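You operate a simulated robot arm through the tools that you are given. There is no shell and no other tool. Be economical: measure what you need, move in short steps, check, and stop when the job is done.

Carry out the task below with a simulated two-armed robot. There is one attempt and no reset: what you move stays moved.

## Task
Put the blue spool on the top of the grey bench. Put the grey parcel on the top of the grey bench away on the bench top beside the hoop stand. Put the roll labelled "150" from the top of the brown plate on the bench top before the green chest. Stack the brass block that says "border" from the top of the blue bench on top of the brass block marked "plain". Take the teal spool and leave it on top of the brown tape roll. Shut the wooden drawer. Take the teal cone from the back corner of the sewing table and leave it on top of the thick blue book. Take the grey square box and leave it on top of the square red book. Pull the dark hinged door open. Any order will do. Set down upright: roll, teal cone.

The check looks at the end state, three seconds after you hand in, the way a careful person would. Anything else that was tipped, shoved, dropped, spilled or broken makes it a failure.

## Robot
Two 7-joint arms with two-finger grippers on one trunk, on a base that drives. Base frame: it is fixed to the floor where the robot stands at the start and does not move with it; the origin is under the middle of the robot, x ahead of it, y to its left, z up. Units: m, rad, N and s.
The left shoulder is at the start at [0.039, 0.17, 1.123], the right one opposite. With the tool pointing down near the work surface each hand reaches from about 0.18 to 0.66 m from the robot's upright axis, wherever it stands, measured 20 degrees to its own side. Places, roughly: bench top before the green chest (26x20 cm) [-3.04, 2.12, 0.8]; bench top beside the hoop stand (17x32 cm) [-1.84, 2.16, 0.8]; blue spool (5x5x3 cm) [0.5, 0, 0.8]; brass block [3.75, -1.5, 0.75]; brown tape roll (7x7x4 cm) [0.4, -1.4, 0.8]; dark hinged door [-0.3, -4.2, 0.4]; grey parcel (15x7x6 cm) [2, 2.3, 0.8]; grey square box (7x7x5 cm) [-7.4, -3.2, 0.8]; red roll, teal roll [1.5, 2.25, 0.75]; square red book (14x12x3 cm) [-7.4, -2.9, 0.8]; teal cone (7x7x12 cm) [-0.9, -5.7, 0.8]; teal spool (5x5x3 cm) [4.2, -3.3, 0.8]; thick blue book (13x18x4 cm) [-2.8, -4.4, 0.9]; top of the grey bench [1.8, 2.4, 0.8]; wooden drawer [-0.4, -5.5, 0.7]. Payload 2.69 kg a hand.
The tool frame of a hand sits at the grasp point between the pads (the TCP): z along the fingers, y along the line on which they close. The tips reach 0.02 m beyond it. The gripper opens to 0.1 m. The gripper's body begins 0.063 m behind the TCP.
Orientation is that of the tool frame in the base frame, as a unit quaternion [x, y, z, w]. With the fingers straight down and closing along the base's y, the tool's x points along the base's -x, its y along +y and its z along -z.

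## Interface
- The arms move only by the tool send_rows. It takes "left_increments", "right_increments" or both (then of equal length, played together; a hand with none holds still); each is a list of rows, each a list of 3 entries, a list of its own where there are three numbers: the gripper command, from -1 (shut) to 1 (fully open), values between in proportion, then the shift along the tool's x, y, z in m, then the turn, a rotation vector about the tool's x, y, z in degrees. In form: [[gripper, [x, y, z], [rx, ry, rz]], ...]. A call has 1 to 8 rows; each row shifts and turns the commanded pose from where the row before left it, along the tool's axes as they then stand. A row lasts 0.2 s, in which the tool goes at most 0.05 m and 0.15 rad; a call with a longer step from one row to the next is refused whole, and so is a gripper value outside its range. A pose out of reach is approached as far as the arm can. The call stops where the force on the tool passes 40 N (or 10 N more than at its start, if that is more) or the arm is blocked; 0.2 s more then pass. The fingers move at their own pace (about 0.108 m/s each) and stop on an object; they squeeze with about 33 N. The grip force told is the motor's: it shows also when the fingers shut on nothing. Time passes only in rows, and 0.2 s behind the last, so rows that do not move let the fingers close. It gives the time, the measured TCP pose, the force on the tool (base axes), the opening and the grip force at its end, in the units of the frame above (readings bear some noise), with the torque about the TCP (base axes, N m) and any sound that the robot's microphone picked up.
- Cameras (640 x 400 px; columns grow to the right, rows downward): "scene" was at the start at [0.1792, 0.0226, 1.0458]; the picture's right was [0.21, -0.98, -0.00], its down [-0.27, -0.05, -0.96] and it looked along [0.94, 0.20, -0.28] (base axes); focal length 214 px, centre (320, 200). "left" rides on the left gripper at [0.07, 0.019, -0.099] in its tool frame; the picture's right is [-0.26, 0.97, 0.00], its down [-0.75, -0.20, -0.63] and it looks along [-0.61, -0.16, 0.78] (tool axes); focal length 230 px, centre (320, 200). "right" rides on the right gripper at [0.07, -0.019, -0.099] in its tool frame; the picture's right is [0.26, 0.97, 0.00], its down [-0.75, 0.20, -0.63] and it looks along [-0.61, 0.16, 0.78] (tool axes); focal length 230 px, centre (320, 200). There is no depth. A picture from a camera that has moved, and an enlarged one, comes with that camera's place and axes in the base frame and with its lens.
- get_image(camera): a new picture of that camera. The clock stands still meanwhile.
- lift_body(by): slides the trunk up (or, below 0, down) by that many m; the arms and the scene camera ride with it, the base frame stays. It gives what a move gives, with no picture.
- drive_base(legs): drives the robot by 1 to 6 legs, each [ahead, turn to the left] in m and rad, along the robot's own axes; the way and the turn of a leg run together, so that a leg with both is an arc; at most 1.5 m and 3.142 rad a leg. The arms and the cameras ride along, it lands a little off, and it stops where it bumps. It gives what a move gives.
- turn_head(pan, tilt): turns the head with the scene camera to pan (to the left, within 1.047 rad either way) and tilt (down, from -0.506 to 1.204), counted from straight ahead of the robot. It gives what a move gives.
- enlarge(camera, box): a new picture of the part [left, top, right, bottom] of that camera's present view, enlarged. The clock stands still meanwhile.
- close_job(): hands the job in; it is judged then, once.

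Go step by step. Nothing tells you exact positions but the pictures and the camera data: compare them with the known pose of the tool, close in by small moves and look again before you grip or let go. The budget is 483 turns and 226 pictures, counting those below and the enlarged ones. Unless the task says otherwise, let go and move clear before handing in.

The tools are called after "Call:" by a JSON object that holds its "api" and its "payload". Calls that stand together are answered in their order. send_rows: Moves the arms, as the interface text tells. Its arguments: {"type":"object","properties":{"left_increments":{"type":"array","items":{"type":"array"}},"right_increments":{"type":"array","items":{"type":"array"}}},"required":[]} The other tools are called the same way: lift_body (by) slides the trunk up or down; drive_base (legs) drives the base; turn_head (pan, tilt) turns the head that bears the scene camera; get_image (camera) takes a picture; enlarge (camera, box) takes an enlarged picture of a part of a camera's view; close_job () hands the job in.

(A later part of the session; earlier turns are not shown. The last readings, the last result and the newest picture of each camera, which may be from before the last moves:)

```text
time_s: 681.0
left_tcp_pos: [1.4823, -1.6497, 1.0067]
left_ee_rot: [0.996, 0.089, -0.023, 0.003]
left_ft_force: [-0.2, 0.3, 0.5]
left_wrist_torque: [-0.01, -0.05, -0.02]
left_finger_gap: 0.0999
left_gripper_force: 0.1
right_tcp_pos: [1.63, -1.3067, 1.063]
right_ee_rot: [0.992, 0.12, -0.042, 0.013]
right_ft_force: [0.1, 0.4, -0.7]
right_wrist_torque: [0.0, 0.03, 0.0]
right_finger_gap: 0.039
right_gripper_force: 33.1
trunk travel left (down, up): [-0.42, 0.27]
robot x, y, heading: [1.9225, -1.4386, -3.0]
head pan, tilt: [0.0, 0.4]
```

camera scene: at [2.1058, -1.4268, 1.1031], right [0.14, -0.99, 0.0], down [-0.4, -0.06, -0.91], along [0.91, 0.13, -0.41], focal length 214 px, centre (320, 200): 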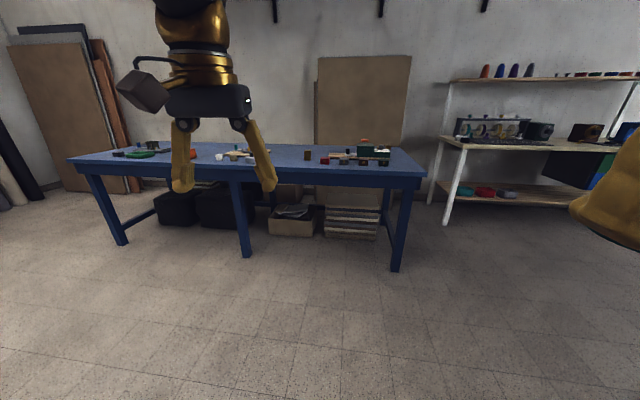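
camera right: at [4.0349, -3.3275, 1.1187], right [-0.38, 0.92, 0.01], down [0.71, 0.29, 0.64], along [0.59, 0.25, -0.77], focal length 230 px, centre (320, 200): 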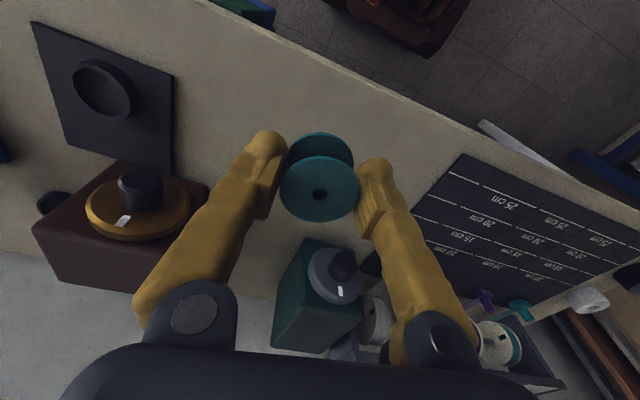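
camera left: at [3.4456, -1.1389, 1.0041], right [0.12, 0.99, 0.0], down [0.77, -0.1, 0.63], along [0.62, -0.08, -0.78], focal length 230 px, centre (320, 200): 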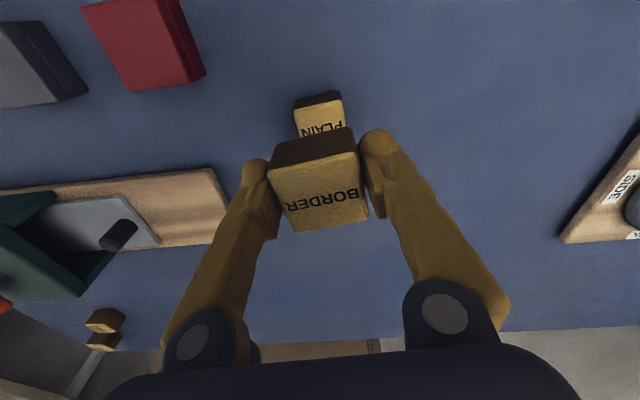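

Call:
{"api": "drive_base", "payload": {"legs": [[0.75, 0]]}}

```text
time_s: 685.0
left_tcp_pos: [0.7592, -1.7493, 1.0148]
left_ee_rot: [0.996, 0.086, -0.032, 0.004]
left_ft_force: [-0.2, 0.3, -0.1]
left_wrist_torque: [0.03, -0.01, 0.03]
left_finger_gap: 0.1001
left_gripper_force: 0.0
right_tcp_pos: [0.895, -1.4153, 1.0612]
right_ee_rot: [0.993, 0.111, -0.044, 0.021]
right_ft_force: [-0.9, 0.2, -0.2]
right_wrist_torque: [0.0, -0.03, 0.02]
right_finger_gap: 0.0391
right_gripper_force: 33.0
trunk travel left (down, up): [-0.42, 0.27]
robot x, y, heading: [1.19, -1.5418, -3.006]
head pan, tilt: [0.0, 0.4]
```

Call:
{"api": "turn_head", "payload": {"pan": -0.1, "tilt": 0.55}}

Call:
{"api": "get_image", "payload": {"camera": "scene"}}

```text
time_s: 685.7
left_tcp_pos: [0.7758, -1.7479, 1.0217]
left_ee_rot: [0.995, 0.086, -0.04, 0.004]
left_ft_force: [-0.4, 0.3, -0.3]
left_wrist_torque: [0.02, -0.03, 0.0]
left_finger_gap: 0.1002
left_gripper_force: 0.0
right_tcp_pos: [0.8969, -1.4228, 1.0643]
right_ee_rot: [0.993, 0.103, -0.049, 0.032]
right_ft_force: [-0.2, 0.0, 0.2]
right_wrist_torque: [-0.02, 0.01, -0.02]
right_finger_gap: 0.0392
right_gripper_force: 33.6
trunk travel left (down, up): [-0.42, 0.27]
robot x, y, heading: [1.1876, -1.5406, -3.004]
head pan, tilt: [-0.099, 0.55]
```

```text
46 pictures are left
camera scene: at [1.0107, -1.553, 1.0897], right [-0.04, 1.0, 0.0], down [0.54, 0.02, -0.84], along [-0.84, -0.03, -0.54], focal length 214 px, centre (320, 200)
```

scene: 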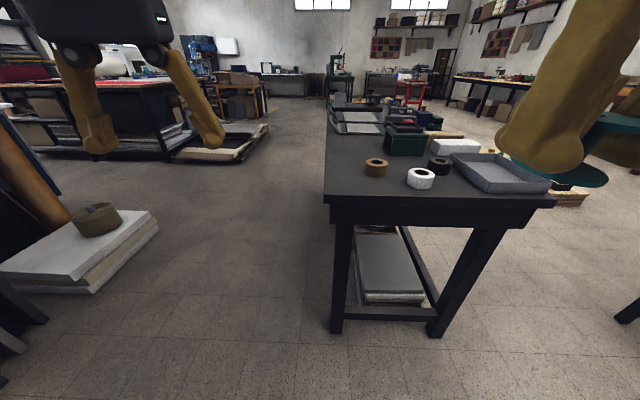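

The brown tape roll is at about (0.32, −1.385), with white and black rolls near it. I'll move 0.28 m closer.

Call:
{"api": "drive_base", "payload": {"legs": [[0.28, 0]]}}

Call:
{"api": "get_image", "payload": {"camera": "right"}}

Call:
{"api": "get_image", "payload": {"camera": "scene"}}

```text
time_s: 687.6
left_tcp_pos: [0.4999, -1.7849, 1.0199]
left_ee_rot: [0.996, 0.086, -0.039, 0.004]
left_ft_force: [-0.3, 0.1, -0.1]
left_wrist_torque: [-0.01, -0.01, 0.05]
left_finger_gap: 0.1001
left_gripper_force: 0.1
right_tcp_pos: [0.6221, -1.4603, 1.0652]
right_ee_rot: [0.993, 0.104, -0.048, 0.032]
right_ft_force: [-0.3, -0.4, -0.5]
right_wrist_torque: [0.01, -0.03, -0.02]
right_finger_gap: 0.0391
right_gripper_force: 33.1
trunk travel left (down, up): [-0.42, 0.27]
robot x, y, heading: [0.9165, -1.5783, -3.006]
head pan, tilt: [-0.099, 0.55]
```

```text
45 pictures are left
camera right: at [0.6952, -1.4201, 1.1548], right [0.45, -0.89, 0.02], down [-0.63, -0.3, 0.71], along [-0.63, -0.34, -0.7], focal length 230 px, centre (320, 200)
```

right: 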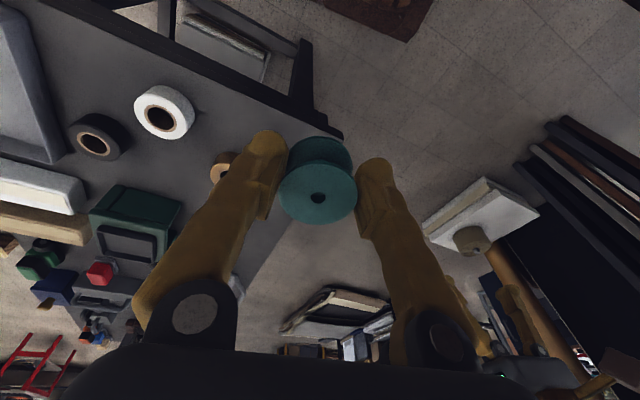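

```text
44 pictures are left
camera scene: at [0.7362, -1.5906, 1.0893], right [-0.04, 1.0, 0.0], down [0.54, 0.02, -0.84], along [-0.84, -0.03, -0.54], focal length 214 px, centre (320, 200)
```

scene: 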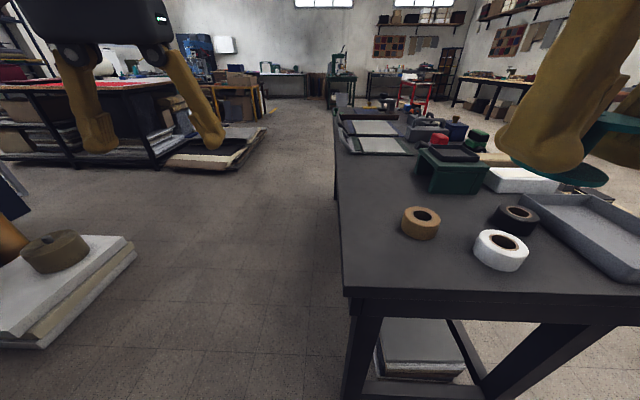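

Brown roll is at (0.356, −1.386), top ≈0.818. I'll level the right hand and bring the spool above it.

Call:
{"api": "send_rows", "payload": {"right_increments": [[-1, [0, 0, 0], [3.1, 5.8, 0]], [-1, [-0.0407, -0.0212, 0], [0, 0, 0]], [-1, [-0.0407, -0.0212, 0], [0, 0, 0]], [-1, [-0.0407, -0.0212, 0], [0, 0, 0]], [-1, [-0.0407, -0.0212, 0], [0, 0, 0]], [-1, [-0.0407, -0.0212, 0], [0, 0, 0]], [-1, [-0.0407, -0.0212, 0], [0, 0, 0]], [-1, [0, 0, 0.04], [0, 0, 0]]]}}

Call:
{"api": "send_rows", "payload": {"right_increments": [[-1, [0, 0, 0.045], [0, 0, 0]], [-1, [0, 0, 0.045], [0, 0, 0]], [-1, [0, 0, 0], [0, 0, 0]]]}}

Call:
{"api": "get_image", "payload": {"camera": "scene"}}

Call:
{"api": "get_image", "payload": {"camera": "right"}}

```text
time_s: 689.5
left_tcp_pos: [0.5181, -1.7836, 1.0286]
left_ee_rot: [0.995, 0.086, -0.046, 0.005]
left_ft_force: [0.9, -0.3, -0.2]
left_wrist_torque: [-0.02, 0.0, 0.01]
left_finger_gap: 0.1
left_gripper_force: 0.1
right_tcp_pos: [0.372, -1.3869, 1.0344]
right_ee_rot: [0.995, 0.103, -0.008, 0.001]
right_ft_force: [0.5, -0.4, 0.1]
right_wrist_torque: [0.0, 0.01, -0.01]
right_finger_gap: 0.0392
right_gripper_force: 32.6
trunk travel left (down, up): [-0.42, 0.27]
robot x, y, heading: [0.915, -1.5786, -3.01]
head pan, tilt: [-0.099, 0.55]
```

```text
time_s: 690.2
left_tcp_pos: [0.5177, -1.7842, 1.029]
left_ee_rot: [0.995, 0.086, -0.048, 0.005]
left_ft_force: [0.5, 0.2, -0.1]
left_wrist_torque: [0.02, -0.02, -0.01]
left_finger_gap: 0.1
left_gripper_force: 0.0
right_tcp_pos: [0.3707, -1.3846, 0.9445]
right_ee_rot: [0.995, 0.103, -0.01, 0.0]
right_ft_force: [0.6, -0.9, 0.2]
right_wrist_torque: [0.0, -0.01, 0.01]
right_finger_gap: 0.0394
right_gripper_force: 33.3
trunk travel left (down, up): [-0.42, 0.27]
robot x, y, heading: [0.9143, -1.5782, -3.005]
head pan, tilt: [-0.099, 0.55]
```

```text
43 pictures are left
camera scene: at [0.7374, -1.5905, 1.0896], right [-0.04, 1.0, 0.0], down [0.54, 0.02, -0.84], along [-0.84, -0.03, -0.54], focal length 214 px, centre (320, 200)
```

scene: 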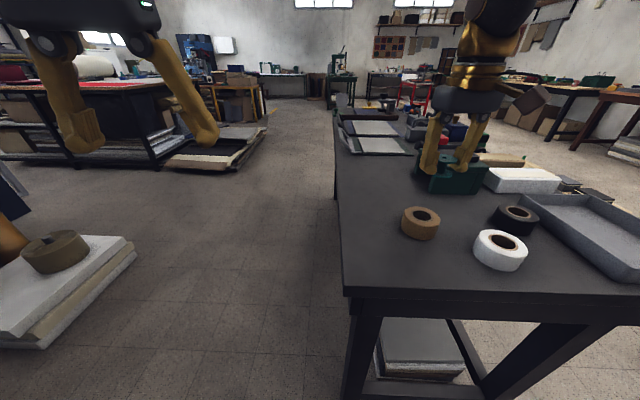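

```text
42 pictures are left
camera right: at [0.4386, -1.3517, 1.0429], right [0.45, -0.89, -0.01], down [-0.68, -0.35, 0.64], along [-0.58, -0.29, -0.77], focal length 230 px, centre (320, 200)
```

right: 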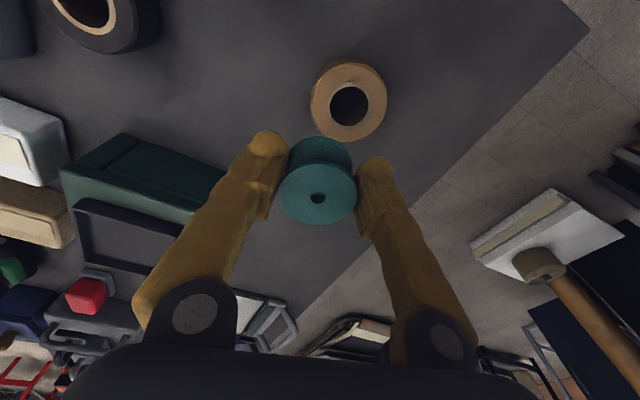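

The wrist camera puts the roll at (0.389, −1.403), top ≈0.83. I'll correct by 2 cm and lower a bit.

Call:
{"api": "send_rows", "payload": {"right_increments": [[-1, [0.014, 0.021, 0], [0, 1.1, 0]], [-1, [0, 0, 0.035], [0, 0, 0]], [-1, [0, 0, 0.02], [0, 0, 0]], [-1, [0, 0, 0], [0, 0, 0]]]}}

Call:
{"api": "enlarge", "payload": {"camera": "scene", "box": [370, 150, 470, 250]}}

Call:
{"api": "get_image", "payload": {"camera": "right"}}

```text
time_s: 691.2
left_tcp_pos: [0.5171, -1.7832, 1.029]
left_ee_rot: [0.995, 0.086, -0.047, 0.004]
left_ft_force: [-0.2, 0.4, 0.7]
left_wrist_torque: [0.01, -0.02, -0.03]
left_finger_gap: 0.1003
left_gripper_force: 0.0
right_tcp_pos: [0.3904, -1.3999, 0.8878]
right_ee_rot: [0.995, 0.104, 0.0, 0.0]
right_ft_force: [-0.7, -0.8, -0.6]
right_wrist_torque: [-0.01, 0.02, -0.02]
right_finger_gap: 0.0392
right_gripper_force: 33.2
trunk travel left (down, up): [-0.42, 0.27]
robot x, y, heading: [0.9154, -1.5745, -3.01]
head pan, tilt: [-0.099, 0.55]
```

```text
4.00 times, centred on (420, 200) of scene
camera zoom: at [0.737, -1.5902, 1.0895], right [-0.04, 1.0, 0.0], down [0.54, 0.02, -0.84], along [-0.84, -0.03, -0.54], focal length 858 px, centre (-80, 200)
```

zoom: 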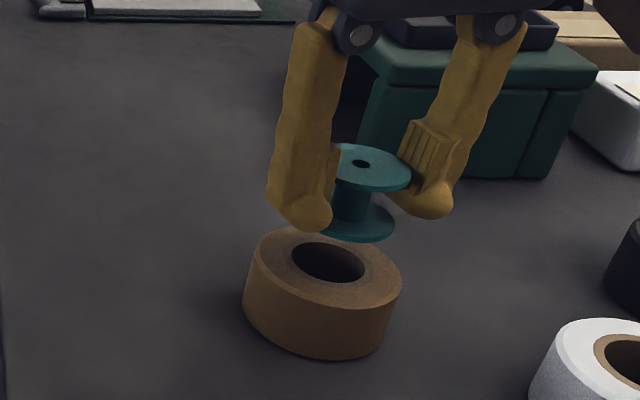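

```text
40 pictures are left
camera right: at [0.4556, -1.3683, 0.9868], right [0.45, -0.89, 0.0], down [-0.69, -0.35, 0.63], along [-0.56, -0.28, -0.78], focal length 230 px, centre (320, 200)
```

right: 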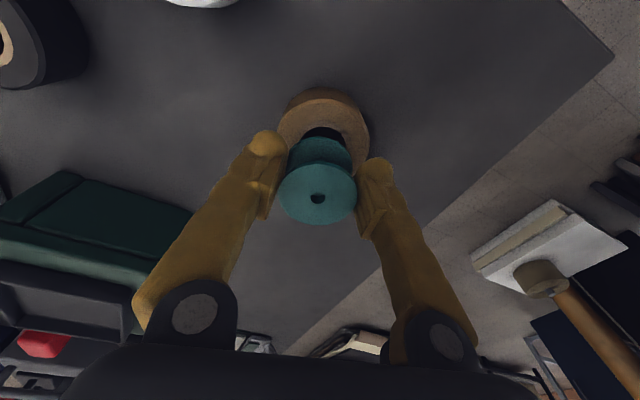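

Aligned within a few millimetres; roll top is z≈0.834. Lowering to contact.

Call:
{"api": "send_rows", "payload": {"right_increments": [[-1, [0.004, 0, 0.01], [0, 0, 0]], [-1, [0, 0, 0.01], [0, 0, 0]], [-1, [0, 0, 0.003], [0, 0, 0]], [-1, [0, 0, 0.002], [0, 0, 0]], [-1, [0, 0, 0], [0, 0, 0]]]}}

```text
time_s: 692.5
left_tcp_pos: [0.5167, -1.782, 1.0276]
left_ee_rot: [0.995, 0.087, -0.048, 0.004]
left_ft_force: [-0.2, 1.2, 1.0]
left_wrist_torque: [-0.02, -0.04, -0.01]
left_finger_gap: 0.1001
left_gripper_force: 0.1
right_tcp_pos: [0.3934, -1.4005, 0.8622]
right_ee_rot: [0.995, 0.104, 0.0, -0.001]
right_ft_force: [-0.5, 0.0, 3.2]
right_wrist_torque: [0.04, 0.11, 0.0]
right_finger_gap: 0.0391
right_gripper_force: 32.5
trunk travel left (down, up): [-0.42, 0.27]
robot x, y, heading: [0.9138, -1.5748, -3.006]
head pan, tilt: [-0.099, 0.55]
```

Contact. Releasing and rising.

Call:
{"api": "send_rows", "payload": {"right_increments": [[0, [0, 0, 0], [0, 0, 0]], [0.5, [0, 0, 0], [0, 0, 0]], [0.8, [0, 0, 0], [0, 0, 0]], [0.8, [0, 0, -0.03], [0, 0, 0]], [0.8, [0, 0, -0.045], [0, 0, 0]], [1, [0, 0, -0.045], [0, 0, 0]], [1, [0, 0, -0.045], [0, 0, 0]]]}}

Call:
{"api": "enlarge", "payload": {"camera": "scene", "box": [370, 150, 470, 250]}}

```text
time_s: 694.0
left_tcp_pos: [0.5179, -1.7822, 1.0291]
left_ee_rot: [0.995, 0.086, -0.048, 0.006]
left_ft_force: [-0.2, -0.6, 0.0]
left_wrist_torque: [0.0, -0.01, -0.01]
left_finger_gap: 0.1
left_gripper_force: 0.0
right_tcp_pos: [0.396, -1.4, 1.0276]
right_ee_rot: [0.995, 0.104, 0.0, 0.0]
right_ft_force: [0.0, 0.4, 0.7]
right_wrist_torque: [-0.03, 0.01, -0.04]
right_finger_gap: 0.1002
right_gripper_force: 0.1
trunk travel left (down, up): [-0.42, 0.27]
robot x, y, heading: [0.9159, -1.5796, -3.005]
head pan, tilt: [-0.099, 0.55]
```

```text
4.00 times, centred on (420, 200) of scene
camera zoom: at [0.738, -1.5906, 1.0897], right [-0.04, 1.0, 0.0], down [0.54, 0.02, -0.84], along [-0.84, -0.03, -0.54], focal length 858 px, centre (-80, 200)
```

zoom: 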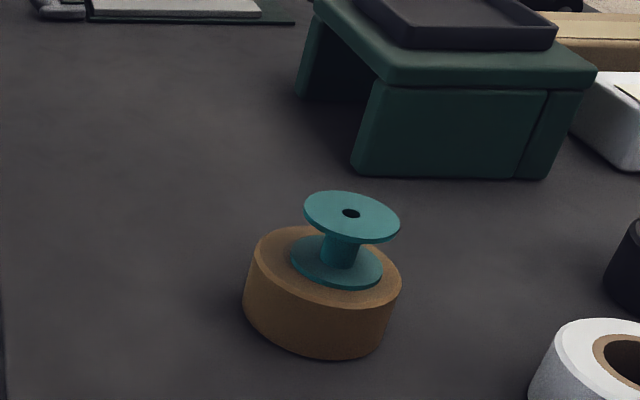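

The spool sits on the brown roll. Last job: the drawer. I'll back away and head for the area east of the sewing table.

Call:
{"api": "drive_base", "payload": {"legs": [[-0.95, 0]]}}

```text
time_s: 699.0
left_tcp_pos: [1.4483, -1.6546, 1.0277]
left_ee_rot: [0.995, 0.088, -0.048, 0.004]
left_ft_force: [0.9, 0.2, -0.2]
left_wrist_torque: [0.0, 0.05, 0.02]
left_finger_gap: 0.0999
left_gripper_force: 0.0
right_tcp_pos: [1.3247, -1.2728, 1.0255]
right_ee_rot: [0.994, 0.105, 0.001, -0.001]
right_ft_force: [0.9, 0.3, -0.2]
right_wrist_torque: [0.0, 0.01, 0.0]
right_finger_gap: 0.0999
right_gripper_force: 0.1
trunk travel left (down, up): [-0.42, 0.27]
robot x, y, heading: [1.8398, -1.45, -3.001]
head pan, tilt: [-0.099, 0.55]
```

Call:
{"api": "drive_base", "payload": {"legs": [[0, 1.35]]}}

```text
time_s: 702.8
left_tcp_pos: [1.9592, -1.8674, 1.0342]
left_ee_rot: [0.722, 0.689, -0.04, 0.039]
left_ft_force: [-0.5, -1.2, 0.1]
left_wrist_torque: [-0.01, -0.01, -0.04]
left_finger_gap: 0.1001
left_gripper_force: 0.0
right_tcp_pos: [1.5593, -1.9034, 1.0339]
right_ee_rot: [0.712, 0.702, -0.007, 0.004]
right_ft_force: [0.5, 0.4, -0.6]
right_wrist_torque: [-0.01, 0.02, -0.01]
right_finger_gap: 0.1
right_gripper_force: 0.0
trunk travel left (down, up): [-0.42, 0.27]
robot x, y, heading: [1.8362, -1.4509, -1.654]
head pan, tilt: [-0.099, 0.55]
```

Call:
{"api": "drive_base", "payload": {"legs": [[1.3, 0]]}}

Call:
{"api": "turn_head", "payload": {"pan": -0.4, "tilt": 0.3}}

Call:
{"api": "get_image", "payload": {"camera": "scene"}}

```text
time_s: 709.3
left_tcp_pos: [1.841, -3.1516, 1.0414]
left_ee_rot: [0.725, 0.686, -0.046, 0.044]
left_ft_force: [0.2, -0.6, -0.4]
left_wrist_torque: [0.0, 0.02, -0.01]
left_finger_gap: 0.0999
left_gripper_force: 0.1
right_tcp_pos: [1.44, -3.1847, 1.0401]
right_ee_rot: [0.715, 0.699, -0.012, 0.008]
right_ft_force: [0.2, 0.2, -0.2]
right_wrist_torque: [0.01, -0.02, 0.01]
right_finger_gap: 0.1
right_gripper_force: 0.1
trunk travel left (down, up): [-0.42, 0.27]
robot x, y, heading: [1.7195, -2.7508, -1.668]
head pan, tilt: [-0.099, 0.55]
```

```text
time_s: 710.1
left_tcp_pos: [1.843, -3.1356, 1.0468]
left_ee_rot: [0.725, 0.685, -0.052, 0.05]
left_ft_force: [-1.1, -0.4, -0.4]
left_wrist_torque: [0.04, 0.03, -0.03]
left_finger_gap: 0.1001
left_gripper_force: 0.1
right_tcp_pos: [1.4427, -3.1692, 1.0476]
right_ee_rot: [0.715, 0.698, -0.018, 0.014]
right_ft_force: [0.0, 0.4, -0.6]
right_wrist_torque: [0.01, 0.05, -0.04]
right_finger_gap: 0.1
right_gripper_force: 0.0
trunk travel left (down, up): [-0.42, 0.27]
robot x, y, heading: [1.72, -2.7504, -1.664]
head pan, tilt: [-0.4, 0.3]
```

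```text
38 pictures are left
camera scene: at [1.6676, -2.9168, 1.1125], right [-0.88, 0.47, 0.01], down [0.14, 0.28, -0.95], along [-0.45, -0.84, -0.31], focal length 214 px, centre (320, 200)
```

scene: 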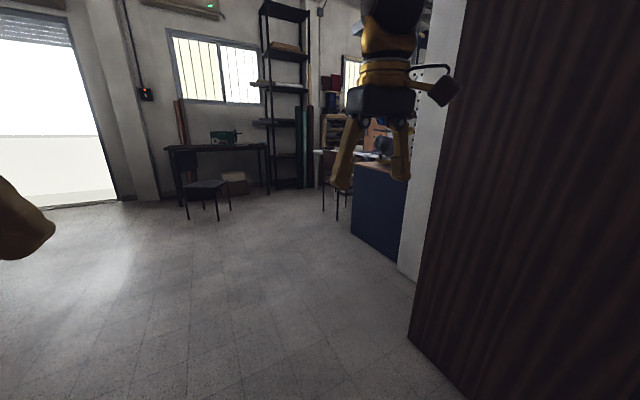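

The floor is open to the sewing table's east side; there's an operator chair near (0.25, −5.3). I'll drive to about (1.05, −4.75) and look.

Call:
{"api": "drive_base", "payload": {"legs": [[0, -0.22]]}}

```text
time_s: 711.3
left_tcp_pos: [1.7551, -3.1511, 1.0464]
left_ee_rot: [0.796, 0.602, -0.056, 0.044]
left_ft_force: [1.0, -0.1, -0.7]
left_wrist_torque: [0.01, 0.0, 0.01]
left_finger_gap: 0.1001
left_gripper_force: 0.0
right_tcp_pos: [1.356, -3.0967, 1.0486]
right_ee_rot: [0.787, 0.616, -0.019, 0.012]
right_ft_force: [0.1, -0.1, 0.2]
right_wrist_torque: [-0.03, -0.04, -0.03]
right_finger_gap: 0.1
right_gripper_force: 0.1
trunk travel left (down, up): [-0.42, 0.27]
robot x, y, heading: [1.7174, -2.7491, -1.883]
head pan, tilt: [-0.4, 0.3]
```

Call:
{"api": "drive_base", "payload": {"legs": [[1.4, 0], [0.75, 0]]}}

Call:
{"api": "turn_head", "payload": {"pan": -0.4, "tilt": 0.45}}

Call:
{"api": "get_image", "payload": {"camera": "scene"}}

```text
time_s: 722.0
left_tcp_pos: [1.0984, -5.1798, 1.0511]
left_ee_rot: [0.795, 0.602, -0.063, 0.048]
left_ft_force: [-0.6, -0.5, -0.1]
left_wrist_torque: [0.02, 0.01, -0.01]
left_finger_gap: 0.0999
left_gripper_force: 0.1
right_tcp_pos: [0.6989, -5.1251, 1.0546]
right_ee_rot: [0.786, 0.617, -0.026, 0.017]
right_ft_force: [0.3, 0.5, -0.3]
right_wrist_torque: [0.01, 0.03, -0.03]
right_finger_gap: 0.1002
right_gripper_force: 0.1
trunk travel left (down, up): [-0.42, 0.27]
robot x, y, heading: [1.058, -4.7912, -1.884]
head pan, tilt: [-0.4, 0.3]
```

```text
time_s: 722.7
left_tcp_pos: [1.1043, -5.1626, 1.0579]
left_ee_rot: [0.794, 0.601, -0.07, 0.055]
left_ft_force: [-1.1, 0.2, 0.2]
left_wrist_torque: [-0.04, 0.04, -0.02]
left_finger_gap: 0.0996
left_gripper_force: 0.2
right_tcp_pos: [0.7041, -5.1076, 1.0627]
right_ee_rot: [0.786, 0.617, -0.034, 0.022]
right_ft_force: [0.1, 0.2, 0.5]
right_wrist_torque: [-0.06, 0.04, 0.02]
right_finger_gap: 0.0999
right_gripper_force: 0.0
trunk travel left (down, up): [-0.42, 0.27]
robot x, y, heading: [1.0598, -4.7904, -1.88]
head pan, tilt: [-0.4, 0.45]
```

```text
37 pictures are left
camera scene: at [0.9698, -4.9405, 1.0991], right [-0.76, 0.65, 0.01], down [0.29, 0.34, -0.89], along [-0.59, -0.68, -0.45], focal length 214 px, centre (320, 200)
```

scene: 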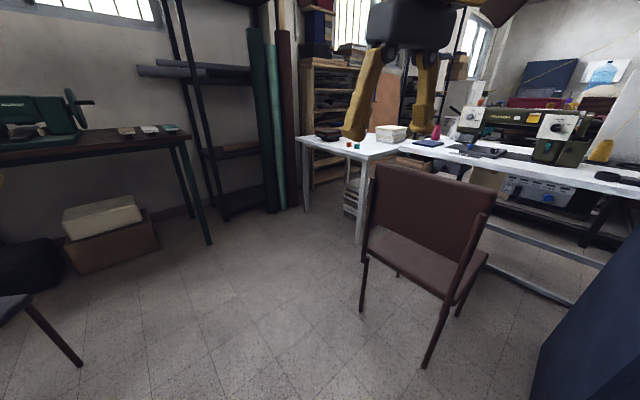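

Call:
{"api": "enlarge", "payload": {"camera": "scene", "box": [330, 110, 490, 210]}}

```text
4.00 times, centred on (410, 160) of scene
camera zoom: at [0.9698, -4.9405, 1.0991], right [-0.76, 0.65, 0.01], down [0.29, 0.34, -0.89], along [-0.59, -0.68, -0.45], focal length 858 px, centre (-40, 360)
```

zoom: 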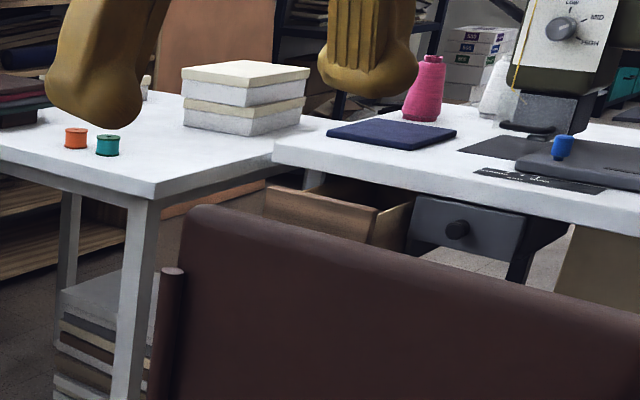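

The wooden drawer is open just north of the second table, between it and the chair. I'll come in from the south-east, passing the chair with margin, and push with the right hand. First 0.65 m ahead.

Call:
{"api": "drive_base", "payload": {"legs": [[0.65, 0]]}}

```text
time_s: 726.3
left_tcp_pos: [0.9043, -5.7874, 1.0565]
left_ee_rot: [0.794, 0.602, -0.068, 0.054]
left_ft_force: [0.2, 0.7, -0.5]
left_wrist_torque: [0.04, 0.02, -0.01]
left_finger_gap: 0.1001
left_gripper_force: 0.0
right_tcp_pos: [0.5043, -5.7321, 1.061]
right_ee_rot: [0.785, 0.618, -0.033, 0.021]
right_ft_force: [-0.2, -1.3, -0.3]
right_wrist_torque: [-0.02, -0.01, 0.0]
right_finger_gap: 0.1002
right_gripper_force: 0.0
trunk travel left (down, up): [-0.42, 0.27]
robot x, y, heading: [0.8546, -5.412, -1.88]
head pan, tilt: [-0.4, 0.45]
```

Call:
{"api": "drive_base", "payload": {"legs": [[0, -0.52]]}}

```text
time_s: 728.2
left_tcp_pos: [0.7267, -5.7473, 1.0572]
left_ee_rot: [0.921, 0.379, -0.08, 0.034]
left_ft_force: [-0.7, 0.0, 0.5]
left_wrist_torque: [-0.01, 0.0, -0.05]
left_finger_gap: 0.0998
left_gripper_force: 0.1
right_tcp_pos: [0.405, -5.5044, 1.0688]
right_ee_rot: [0.917, 0.395, -0.045, 0.015]
right_ft_force: [-0.1, 0.0, 0.0]
right_wrist_torque: [-0.03, 0.01, 0.01]
right_finger_gap: 0.1001
right_gripper_force: 0.0
trunk travel left (down, up): [-0.42, 0.27]
robot x, y, heading: [0.8602, -5.413, -2.402]
head pan, tilt: [-0.4, 0.45]
```

Call:
{"api": "drive_base", "payload": {"legs": [[0.6, 0]]}}

```text
time_s: 729.0
left_tcp_pos: [0.7473, -5.7114, 1.0483]
left_ee_rot: [0.922, 0.381, -0.072, 0.017]
left_ft_force: [-0.6, 0.5, 1.0]
left_wrist_torque: [-0.04, 0.0, -0.02]
left_finger_gap: 0.1002
left_gripper_force: 0.0
right_tcp_pos: [0.4447, -5.4663, 1.078]
right_ee_rot: [0.917, 0.394, -0.055, 0.017]
right_ft_force: [0.6, -0.1, 0.5]
right_wrist_torque: [-0.04, 0.06, 0.02]
right_finger_gap: 0.0999
right_gripper_force: 0.2
trunk travel left (down, up): [-0.42, 0.27]
robot x, y, heading: [0.8554, -5.416, -2.398]
head pan, tilt: [-0.4, 0.45]
stopped in leg 1: the robot was blocked; the commanded pose is now the measured one
```

Call:
{"api": "drive_base", "payload": {"legs": [[0.6, 0]]}}

```text
time_s: 732.4
left_tcp_pos: [0.2985, -6.1276, 1.0478]
left_ee_rot: [0.922, 0.381, -0.07, 0.017]
left_ft_force: [-0.5, 0.2, 0.3]
left_wrist_torque: [-0.01, -0.04, 0.01]
left_finger_gap: 0.1001
left_gripper_force: 0.1
right_tcp_pos: [-0.0077, -5.8846, 1.0761]
right_ee_rot: [0.917, 0.396, -0.054, 0.018]
right_ft_force: [-0.7, 0.6, 0.8]
right_wrist_torque: [0.0, -0.01, -0.01]
right_finger_gap: 0.1001
right_gripper_force: 0.1
trunk travel left (down, up): [-0.42, 0.27]
robot x, y, heading: [0.4085, -5.8358, -2.393]
head pan, tilt: [-0.4, 0.45]
```

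Call:
{"api": "drive_base", "payload": {"legs": [[0, -0.55]]}}

Call:
{"api": "turn_head", "payload": {"pan": -0.3, "tilt": 0.65}}

Call:
{"api": "get_image", "payload": {"camera": "scene"}}

```text
time_s: 733.2
left_tcp_pos: [0.2753, -6.0906, 1.0585]
left_ee_rot: [0.925, 0.371, -0.082, -0.007]
left_ft_force: [-0.5, 1.4, -0.3]
left_wrist_torque: [-0.09, -0.05, 0.02]
left_finger_gap: 0.1001
left_gripper_force: 0.0
right_tcp_pos: [0.0684, -5.8268, 1.054]
right_ee_rot: [0.918, 0.39, 0.051, 0.043]
right_ft_force: [0.1, 0.8, -1.2]
right_wrist_torque: [-0.1, -0.09, 0.01]
right_finger_gap: 0.0999
right_gripper_force: 0.1
trunk travel left (down, up): [-0.42, 0.27]
robot x, y, heading: [0.4093, -5.8325, -2.43]
head pan, tilt: [-0.4, 0.45]
stopped in leg 1: the robot was blocked; the commanded pose is now the measured one
```

```text
time_s: 734.0
left_tcp_pos: [0.2782, -6.0966, 1.0581]
left_ee_rot: [0.925, 0.372, -0.082, -0.01]
left_ft_force: [0.4, 0.5, 0.3]
left_wrist_torque: [-0.04, -0.04, 0.0]
left_finger_gap: 0.1001
left_gripper_force: 0.1
right_tcp_pos: [0.071, -5.8302, 1.0554]
right_ee_rot: [0.917, 0.392, 0.051, 0.04]
right_ft_force: [0.0, -0.1, -0.2]
right_wrist_torque: [0.01, -0.01, -0.01]
right_finger_gap: 0.0999
right_gripper_force: 0.1
trunk travel left (down, up): [-0.42, 0.27]
robot x, y, heading: [0.4096, -5.8308, -2.425]
head pan, tilt: [-0.3, 0.649]
```

```text
35 pictures are left
camera scene: at [0.2596, -5.9198, 1.0809], right [-0.4, 0.92, 0.0], down [0.56, 0.25, -0.79], along [-0.72, -0.31, -0.62], focal length 214 px, centre (320, 200)
```

scene: 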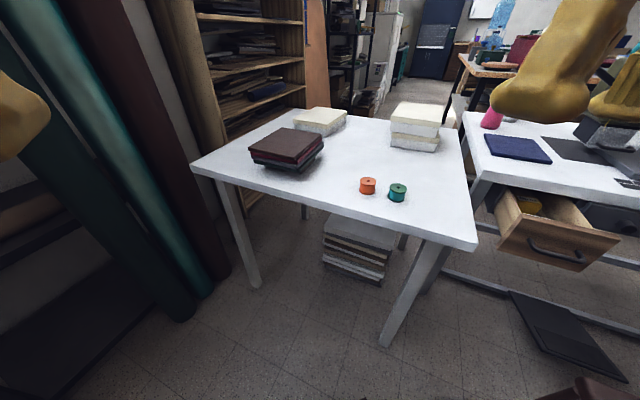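

Now the drawer is clearly visible: front panel at x≈−0.284, y −5.66…−5.45, top z≈0.73, handle near (−0.24, −5.55, 0.685); closed position is about x≈−0.45. I'll retry the turn toward west.

Call:
{"api": "drive_base", "payload": {"legs": [[0, -0.7]]}}

```text
time_s: 734.8
left_tcp_pos: [0.2662, -6.0693, 1.0651]
left_ee_rot: [0.929, 0.361, -0.081, -0.023]
left_ft_force: [0.6, -0.1, 0.8]
left_wrist_torque: [-0.03, 0.0, -0.01]
left_finger_gap: 0.1
left_gripper_force: 0.1
right_tcp_pos: [0.0642, -5.8211, 1.0664]
right_ee_rot: [0.937, 0.341, 0.031, 0.066]
right_ft_force: [0.0, 0.6, -0.1]
right_wrist_torque: [-0.06, -0.03, -0.01]
right_finger_gap: 0.1
right_gripper_force: 0.0
trunk travel left (down, up): [-0.42, 0.27]
robot x, y, heading: [0.406, -5.8314, -2.461]
head pan, tilt: [-0.3, 0.649]
stopped in leg 1: the robot was blocked; the commanded pose is now the measured one
```

Call:
{"api": "send_rows", "payload": {"right_increments": [[1, [0, 0, 0], [8.3, -0.8, 0]], [1, [-0.04, 0, 0], [0, 0, 0]], [1, [-0.04, 0, 0], [0, 0, 0]], [1, [0, 0, 0], [0, 0, 0]]], "left_increments": [[1, [0, 0, 0], [-2.9, 3.8, 0]], [1, [0, 0, 0], [-2.9, 3.9, 0]], [1, [-0.04, 0, 0], [0, 0, 0]], [1, [-0.04, 0, 0], [0, 0, 0]]]}}

Call:
{"api": "drive_base", "payload": {"legs": [[0, -0.66]]}}

```text
time_s: 735.8
left_tcp_pos: [0.226, -6.1284, 1.0689]
left_ee_rot: [0.933, 0.358, -0.002, 0.015]
left_ft_force: [-1.3, -0.6, 0.7]
left_wrist_torque: [0.02, -0.03, 0.02]
left_finger_gap: 0.1
left_gripper_force: 0.1
right_tcp_pos: [0.0092, -5.877, 1.0773]
right_ee_rot: [0.932, 0.362, -0.015, -0.003]
right_ft_force: [0.2, 0.6, -0.1]
right_wrist_torque: [0.03, 0.01, 0.02]
right_finger_gap: 0.0999
right_gripper_force: 0.0
right hand out of reach, approached as far as the arm can: row 1
trunk travel left (down, up): [-0.42, 0.27]
robot x, y, heading: [0.4067, -5.829, -2.467]
head pan, tilt: [-0.3, 0.649]
```

```text
time_s: 736.7
left_tcp_pos: [0.2446, -6.1003, 1.0785]
left_ee_rot: [0.938, 0.345, -0.019, 0.021]
left_ft_force: [1.0, -0.2, -0.7]
left_wrist_torque: [-0.07, 0.07, 0.02]
left_finger_gap: 0.1
left_gripper_force: 0.2
right_tcp_pos: [0.0372, -5.8423, 1.0875]
right_ee_rot: [0.937, 0.347, -0.029, 0.004]
right_ft_force: [0.3, 0.9, 0.0]
right_wrist_torque: [-0.04, 0.08, -0.02]
right_finger_gap: 0.1
right_gripper_force: 0.1
trunk travel left (down, up): [-0.42, 0.27]
robot x, y, heading: [0.4069, -5.8301, -2.493]
head pan, tilt: [-0.3, 0.649]
stopped in leg 1: the robot was blocked; the commanded pose is now the measured one
```

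Call:
{"api": "turn_head", "payload": {"pan": -0.95, "tilt": 0.6}}

Call:
{"api": "get_image", "payload": {"camera": "scene"}}

```text
time_s: 737.7
left_tcp_pos: [0.2434, -6.1028, 1.0777]
left_ee_rot: [0.939, 0.344, -0.018, 0.019]
left_ft_force: [1.1, -0.1, 0.4]
left_wrist_torque: [-0.04, 0.0, 0.01]
left_finger_gap: 0.1003
left_gripper_force: 0.0
right_tcp_pos: [0.0371, -5.8449, 1.0865]
right_ee_rot: [0.937, 0.348, -0.027, 0.002]
right_ft_force: [0.3, 1.1, -0.4]
right_wrist_torque: [-0.01, 0.04, -0.02]
right_finger_gap: 0.1003
right_gripper_force: 0.0
trunk travel left (down, up): [-0.42, 0.27]
robot x, y, heading: [0.4071, -5.8267, -2.491]
head pan, tilt: [-0.949, 0.6]
```

```text
34 pictures are left
camera scene: at [0.2525, -5.8547, 1.0858], right [0.29, 0.96, 0.01], down [0.55, -0.16, -0.82], along [-0.78, 0.25, -0.57], focal length 214 px, centre (320, 200)
```

scene: 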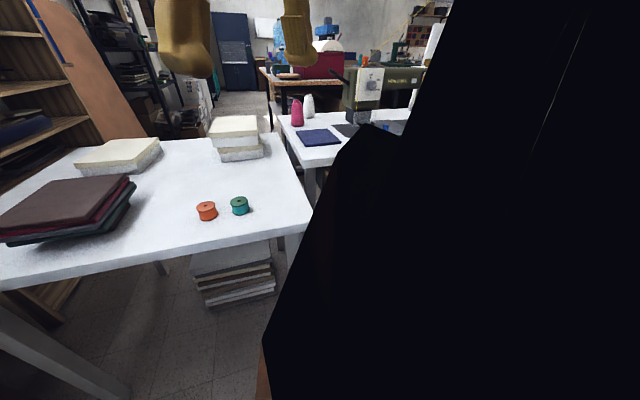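

Call:
{"api": "send_rows", "payload": {"right_increments": [[1, [0, 0, 0], [0, 0, 8.5]], [1, [0, 0, 0], [0, 0, 8.5]], [1, [0, 0, 0], [0, 0, 8.5]], [1, [0, 0, 0], [0, 0, 8.5]], [1, [0, 0, 0], [0, 0, 8.5]], [1, [0, 0, 0], [0, 0, 8.5]], [1, [0, 0, 0], [0, 0, 8.5]], [1, [0, 0, 0], [0, 0, 8.5]]]}}

Call:
{"api": "get_image", "payload": {"camera": "right"}}

```text
time_s: 739.5
left_tcp_pos: [0.2411, -6.1042, 1.0778]
left_ee_rot: [0.938, 0.345, -0.016, 0.02]
left_ft_force: [-0.6, -0.1, 0.4]
left_wrist_torque: [-0.01, 0.0, 0.01]
left_finger_gap: 0.0999
left_gripper_force: 0.2
right_tcp_pos: [0.0375, -5.8454, 1.0809]
right_ee_rot: [0.971, -0.238, -0.015, 0.008]
right_ft_force: [0.3, -0.6, 0.1]
right_wrist_torque: [0.01, 0.0, -0.01]
right_finger_gap: 0.1
right_gripper_force: 0.2
trunk travel left (down, up): [-0.42, 0.27]
robot x, y, heading: [0.4091, -5.8302, -2.49]
head pan, tilt: [-0.949, 0.6]
```

```text
33 pictures are left
camera right: at [0.112, -5.8584, 1.1781], right [-0.22, -0.98, 0.02], down [-0.74, 0.18, 0.65], along [-0.64, 0.13, -0.76], focal length 230 px, centre (320, 200)
```

right: 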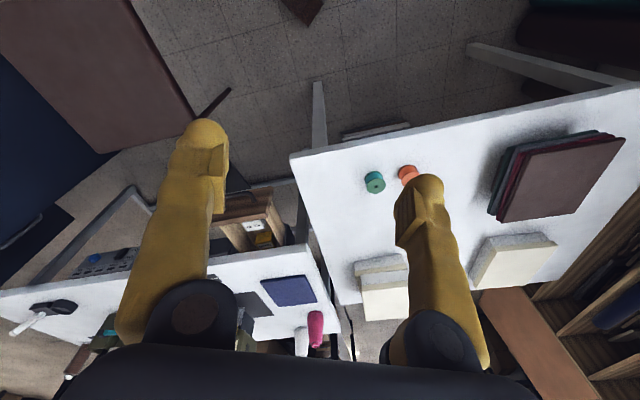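

The chair is clear of the base. I'll retry the turn (the wrist now turned).

Call:
{"api": "drive_base", "payload": {"legs": [[0, -0.6]]}}

```text
time_s: 741.6
left_tcp_pos: [0.1162, -5.9628, 1.0783]
left_ee_rot: [0.998, 0.05, -0.022, 0.014]
left_ft_force: [-0.2, -0.6, 0.7]
left_wrist_torque: [-0.02, 0.0, 0.01]
left_finger_gap: 0.1
left_gripper_force: 0.0
right_tcp_pos: [0.0951, -5.6327, 1.0807]
right_ee_rot: [0.858, -0.514, -0.016, 0.003]
right_ft_force: [-0.4, 1.4, 0.4]
right_wrist_torque: [0.01, 0.01, 0.0]
right_finger_gap: 0.1001
right_gripper_force: 0.1
trunk travel left (down, up): [-0.42, 0.27]
robot x, y, heading: [0.408, -5.8314, -3.095]
head pan, tilt: [-0.949, 0.6]
```

Call:
{"api": "drive_base", "payload": {"legs": [[0.14, 0]]}}

```text
time_s: 742.3
left_tcp_pos: [0.1738, -5.9609, 1.0622]
left_ee_rot: [0.999, 0.049, 0.017, 0.016]
left_ft_force: [0.0, 0.0, -0.8]
left_wrist_torque: [-0.02, -0.03, 0.0]
left_finger_gap: 0.1003
left_gripper_force: 0.0
right_tcp_pos: [0.1312, -5.6321, 1.0705]
right_ee_rot: [0.852, -0.524, 0.01, -0.006]
right_ft_force: [0.5, 0.8, 0.2]
right_wrist_torque: [0.02, -0.02, -0.05]
right_finger_gap: 0.0999
right_gripper_force: 0.0
trunk travel left (down, up): [-0.42, 0.27]
robot x, y, heading: [0.3963, -5.8365, -3.097]
head pan, tilt: [-0.949, 0.6]
stopped in leg 1: the robot was blocked; the commanded pose is now the measured one
```

Call:
{"api": "drive_base", "payload": {"legs": [[0.13, 0]]}}

```text
time_s: 743.6
left_tcp_pos: [0.0559, -5.9676, 1.0748]
left_ee_rot: [0.998, 0.051, -0.014, 0.016]
left_ft_force: [-1.6, -0.1, 0.6]
left_wrist_torque: [0.03, -0.16, 0.0]
left_finger_gap: 0.1
left_gripper_force: 0.0
right_tcp_pos: [0.0304, -5.6368, 1.0775]
right_ee_rot: [0.858, -0.513, -0.006, -0.003]
right_ft_force: [0.5, 0.5, -0.3]
right_wrist_torque: [-0.04, 0.03, 0.04]
right_finger_gap: 0.0999
right_gripper_force: 0.0
trunk travel left (down, up): [-0.42, 0.27]
robot x, y, heading: [0.2689, -5.8367, -3.09]
head pan, tilt: [-0.949, 0.6]
```

In place at (0.27, −5.84), facing west. I'll close the right fingers, turn the wrist to west and pitch it forward about 43°.

Call:
{"api": "send_rows", "payload": {"right_increments": [[-1, [0, 0, 0], [0, 0, -7.75]], [-1, [0, 0, 0], [0, 0, -7.75]], [-1, [0, 0, 0], [0, 0, -7.75]], [-1, [0, 0, 0], [0, 0, -7.75]], [-1, [0, 0, 0], [0, 0, -7.75]], [-1, [0, 0, 0], [0, 0, -7.75]], [-1, [0, 0, 0], [0, 0, -7.75]], [-1, [0, 0, 0], [0, 0, -7.75]]]}}

Call:
{"api": "send_rows", "payload": {"right_increments": [[-1, [0, 0, 0], [0, -8.5, 0]], [-1, [0, 0, 0], [0, -8.5, 0]], [-1, [0, 0, 0], [0, -8.5, 0]], [-1, [0, 0, 0], [0, -8.5, 0]], [-1, [0, 0, 0], [0, -8.5, 0]]]}}

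Call:
{"api": "get_image", "payload": {"camera": "right"}}

```text
time_s: 745.4
left_tcp_pos: [0.0443, -5.9685, 1.0627]
left_ee_rot: [0.998, 0.051, 0.017, 0.016]
left_ft_force: [-0.1, 0.8, -0.3]
left_wrist_torque: [-0.01, -0.03, -0.03]
left_finger_gap: 0.1001
left_gripper_force: 0.1
right_tcp_pos: [0.0006, -5.6409, 1.076]
right_ee_rot: [1.0, 0.001, 0.007, -0.005]
right_ft_force: [-0.8, -1.0, 0.6]
right_wrist_torque: [-0.03, -0.03, 0.0]
right_finger_gap: 0.0
right_gripper_force: 29.1
right hand out of reach, approached as far as the arm can: row 1
trunk travel left (down, up): [-0.42, 0.27]
robot x, y, heading: [0.2673, -5.8401, -3.088]
head pan, tilt: [-0.949, 0.6]
```

```text
time_s: 746.6
left_tcp_pos: [0.0477, -5.9685, 1.0621]
left_ee_rot: [0.998, 0.05, 0.019, 0.016]
left_ft_force: [0.3, -0.6, -0.4]
left_wrist_torque: [-0.01, 0.0, 0.0]
left_finger_gap: 0.1
left_gripper_force: 0.1
right_tcp_pos: [-0.1283, -5.6731, 1.1423]
right_ee_rot: [0.93, 0.0, -0.367, -0.003]
right_ft_force: [-0.3, 0.2, 0.5]
right_wrist_torque: [-0.02, 0.0, 0.01]
right_finger_gap: 0.0
right_gripper_force: 29.5
right hand out of reach, approached as far as the arm can: row 1, 2, 3, 4, 5
trunk travel left (down, up): [-0.42, 0.27]
robot x, y, heading: [0.2692, -5.8401, -3.087]
head pan, tilt: [-0.949, 0.6]
```

```text
32 pictures are left
camera right: at [-0.0094, -5.6544, 1.168], right [0.19, -0.97, -0.18], down [-0.12, -0.2, 0.97], along [-0.98, -0.16, -0.15], focal length 230 px, centre (320, 200)
```

right: 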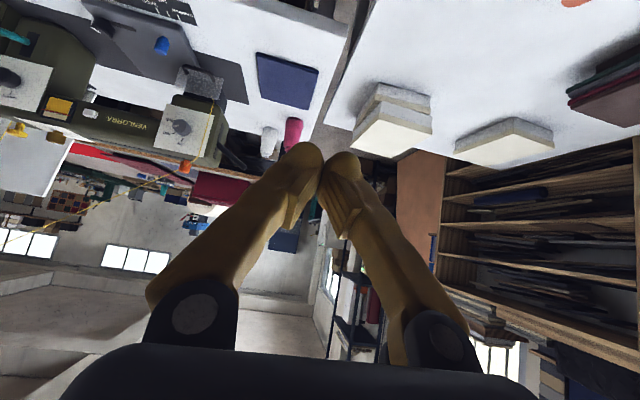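

The hand points west and 45° down. I'll shift it north to the drawer's centre line, then lower.

Call:
{"api": "send_rows", "payload": {"right_increments": [[-1, [0, -0.04, 0], [0, 0, 0]], [-1, [0, -0.04, 0], [0, 0, 0]], [-1, [0, -0.038, 0], [0, 0, 0]], [-1, [0, 0, 0], [0, 0, 0]]]}}

Call:
{"api": "lift_body", "payload": {"by": -0.2}}

Call:
{"api": "turn_head", "payload": {"pan": -0.45, "tilt": 0.6}}

Call:
{"api": "get_image", "payload": {"camera": "scene"}}

```text
time_s: 747.6
left_tcp_pos: [0.0482, -5.9697, 1.0613]
left_ee_rot: [0.998, 0.051, 0.02, 0.017]
left_ft_force: [0.8, -0.7, 0.1]
left_wrist_torque: [0.05, -0.01, -0.03]
left_finger_gap: 0.1002
left_gripper_force: 0.0
right_tcp_pos: [-0.1328, -5.5582, 1.1337]
right_ee_rot: [0.937, 0.006, -0.349, -0.005]
right_ft_force: [-0.2, 0.0, -0.3]
right_wrist_torque: [0.02, -0.02, -0.03]
right_finger_gap: 0.0002
right_gripper_force: 29.5
right hand out of reach, approached as far as the arm can: row 1
trunk travel left (down, up): [-0.42, 0.27]
robot x, y, heading: [0.2675, -5.8423, -3.091]
head pan, tilt: [-0.949, 0.6]
```

```text
time_s: 749.8
left_tcp_pos: [0.0464, -5.9672, 0.8619]
left_ee_rot: [0.998, 0.05, 0.016, 0.017]
left_ft_force: [0.6, 0.2, 0.1]
left_wrist_torque: [-0.01, 0.0, 0.01]
left_finger_gap: 0.0999
left_gripper_force: 0.1
right_tcp_pos: [-0.1321, -5.5572, 0.9377]
right_ee_rot: [0.936, 0.005, -0.353, -0.004]
right_ft_force: [-0.9, 0.1, 0.1]
right_wrist_torque: [-0.04, 0.02, -0.01]
right_finger_gap: 0.0
right_gripper_force: 29.6
trunk travel left (down, up): [-0.22, 0.47]
robot x, y, heading: [0.2666, -5.8412, -3.093]
head pan, tilt: [-0.949, 0.6]
```

```text
time_s: 750.7
left_tcp_pos: [0.0459, -5.9677, 0.8619]
left_ee_rot: [0.998, 0.051, 0.017, 0.017]
left_ft_force: [-0.2, 0.8, 0.9]
left_wrist_torque: [0.01, -0.07, 0.01]
left_finger_gap: 0.0999
left_gripper_force: 0.0
right_tcp_pos: [-0.132, -5.5571, 0.9388]
right_ee_rot: [0.936, 0.005, -0.353, -0.004]
right_ft_force: [-0.1, 0.1, -0.2]
right_wrist_torque: [0.01, 0.0, 0.0]
right_finger_gap: 0.0001
right_gripper_force: 29.8
trunk travel left (down, up): [-0.22, 0.47]
robot x, y, heading: [0.2676, -5.8396, -3.09]
head pan, tilt: [-0.45, 0.6]
```

```text
31 pictures are left
camera scene: at [0.1004, -5.8062, 0.8853], right [0.39, 0.92, 0.01], down [0.53, -0.22, -0.82], along [-0.75, 0.32, -0.58], focal length 214 px, centre (320, 200)
```

scene: 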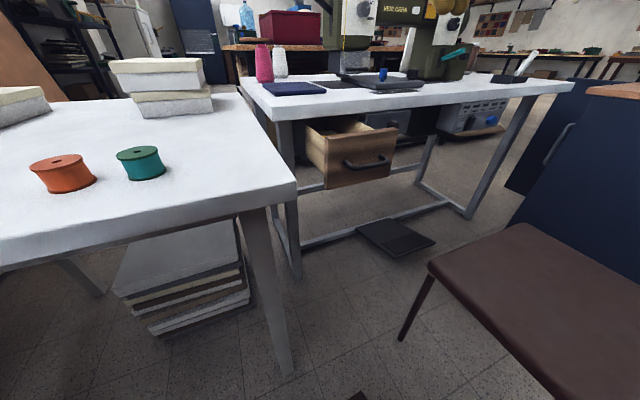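

Drawer front: x≈−0.28, y −5.63…−5.45, z 0.625–0.74. I'll lower the hand to z≈0.70 in front of it.

Call:
{"api": "send_rows", "payload": {"right_increments": [[-1, [0.031, -0.006, 0.0352], [0, 0, 0]], [-1, [0.031, -0.006, 0.0352], [0, 0, 0]], [-1, [0.031, 0, 0.0352], [0, 0, 0]], [-1, [0.031, 0, 0.0352], [0, 0, 0]], [-1, [0.031, 0, 0.0352], [0, 0, 0]], [-1, [0, 0, 0], [0, 0, 0]]]}}

Call:
{"api": "get_image", "payload": {"camera": "scene"}}

```text
time_s: 752.1
left_tcp_pos: [0.0474, -5.9681, 0.862]
left_ee_rot: [0.999, 0.05, 0.016, 0.016]
left_ft_force: [-0.5, 0.1, 0.9]
left_wrist_torque: [-0.03, -0.03, -0.04]
left_finger_gap: 0.1
left_gripper_force: 0.1
right_tcp_pos: [-0.1513, -5.5401, 0.7111]
right_ee_rot: [0.933, 0.004, -0.36, -0.003]
right_ft_force: [1.0, 0.4, 0.1]
right_wrist_torque: [-0.07, 0.0, 0.04]
right_finger_gap: 0.0
right_gripper_force: 29.9
right hand out of reach, approached as far as the arm can: row 1, 2
trunk travel left (down, up): [-0.22, 0.47]
robot x, y, heading: [0.2668, -5.8386, -3.088]
head pan, tilt: [-0.45, 0.6]
```

```text
30 pictures are left
camera scene: at [0.1003, -5.8063, 0.8853], right [0.39, 0.92, 0.01], down [0.53, -0.22, -0.82], along [-0.75, 0.32, -0.58], focal length 214 px, centre (320, 200)
```

scene: 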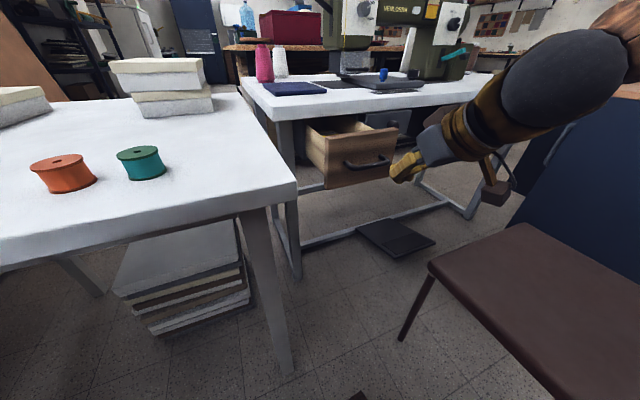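

The hand is in front of the drawer. Pushing west in steps.

Call:
{"api": "send_rows", "payload": {"right_increments": [[-1, [-0.03, 0, 0.0264], [0, 0, 0]], [-1, [-0.03, 0, 0.0264], [0, 0, 0]], [-1, [-0.03, 0, 0.0264], [0, 0, 0]], [-1, [-0.03, 0, 0.0264], [0, 0, 0]]]}}

Call:
{"api": "get_image", "payload": {"camera": "scene"}}

```text
time_s: 753.1
left_tcp_pos: [0.0462, -5.9692, 0.8632]
left_ee_rot: [0.998, 0.05, 0.016, 0.017]
left_ft_force: [-1.3, -0.1, -0.7]
left_wrist_torque: [0.03, -0.01, -0.01]
left_finger_gap: 0.1002
left_gripper_force: 0.0
right_tcp_pos: [-0.3103, -5.5394, 0.7127]
right_ee_rot: [0.933, 0.004, -0.36, -0.003]
right_ft_force: [-1.1, -0.6, 0.2]
right_wrist_torque: [0.0, -0.02, 0.01]
right_finger_gap: 0.0
right_gripper_force: 29.3
trunk travel left (down, up): [-0.22, 0.47]
robot x, y, heading: [0.2675, -5.8404, -3.089]
head pan, tilt: [-0.45, 0.6]
```

```text
29 pictures are left
camera scene: at [0.1001, -5.8063, 0.8852], right [0.39, 0.92, 0.01], down [0.54, -0.22, -0.82], along [-0.75, 0.32, -0.58], focal length 214 px, centre (320, 200)
```

scene: 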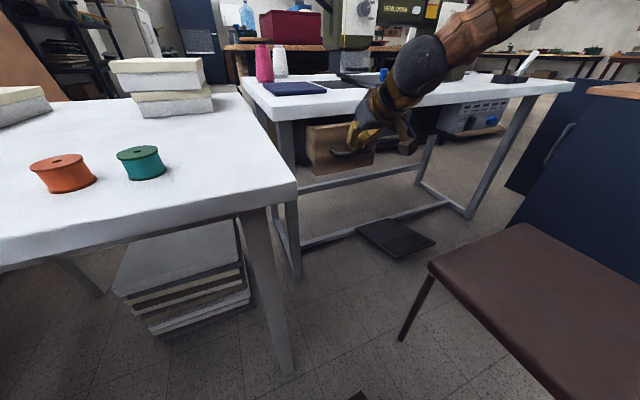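

The drawer is moving in. Continuing until it stops.

Call:
{"api": "send_rows", "payload": {"right_increments": [[-1, [-0.0225, 0, 0.0198], [0, 0, 0]], [-1, [-0.0225, 0, 0.0198], [0, 0, 0]], [-1, [-0.0225, 0, 0.0198], [0, 0, 0]]]}}

Call:
{"api": "get_image", "payload": {"camera": "scene"}}

```text
time_s: 753.9
left_tcp_pos: [0.0587, -5.9639, 0.8596]
left_ee_rot: [0.998, 0.049, 0.023, 0.01]
left_ft_force: [-77.6, -4.7, -28.0]
left_wrist_torque: [0.66, -6.18, -0.85]
left_finger_gap: 0.1
left_gripper_force: 0.1
right_tcp_pos: [-0.3724, -5.5382, 0.724]
right_ee_rot: [0.931, 0.002, -0.366, -0.001]
right_ft_force: [-0.8, 0.3, -0.7]
right_wrist_torque: [-0.02, 0.04, 0.0]
right_finger_gap: 0.0
right_gripper_force: 29.4
trunk travel left (down, up): [-0.22, 0.47]
robot x, y, heading: [0.266, -5.8371, -3.089]
head pan, tilt: [-0.45, 0.6]
stopped in row 3 (right hand): the force on the tool passed its limit at 162 N (the readings are from after the stop); the commanded pose is now the measured one
```

```text
28 pictures are left
camera scene: at [0.1002, -5.8057, 0.8852], right [0.39, 0.92, 0.01], down [0.53, -0.22, -0.82], along [-0.75, 0.32, -0.58], focal length 214 px, centre (320, 200)
```

scene: 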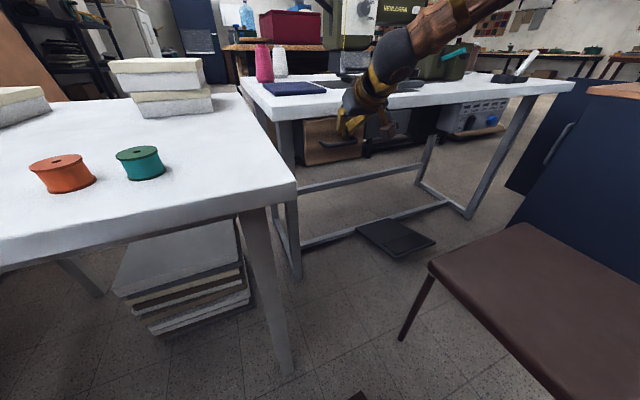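

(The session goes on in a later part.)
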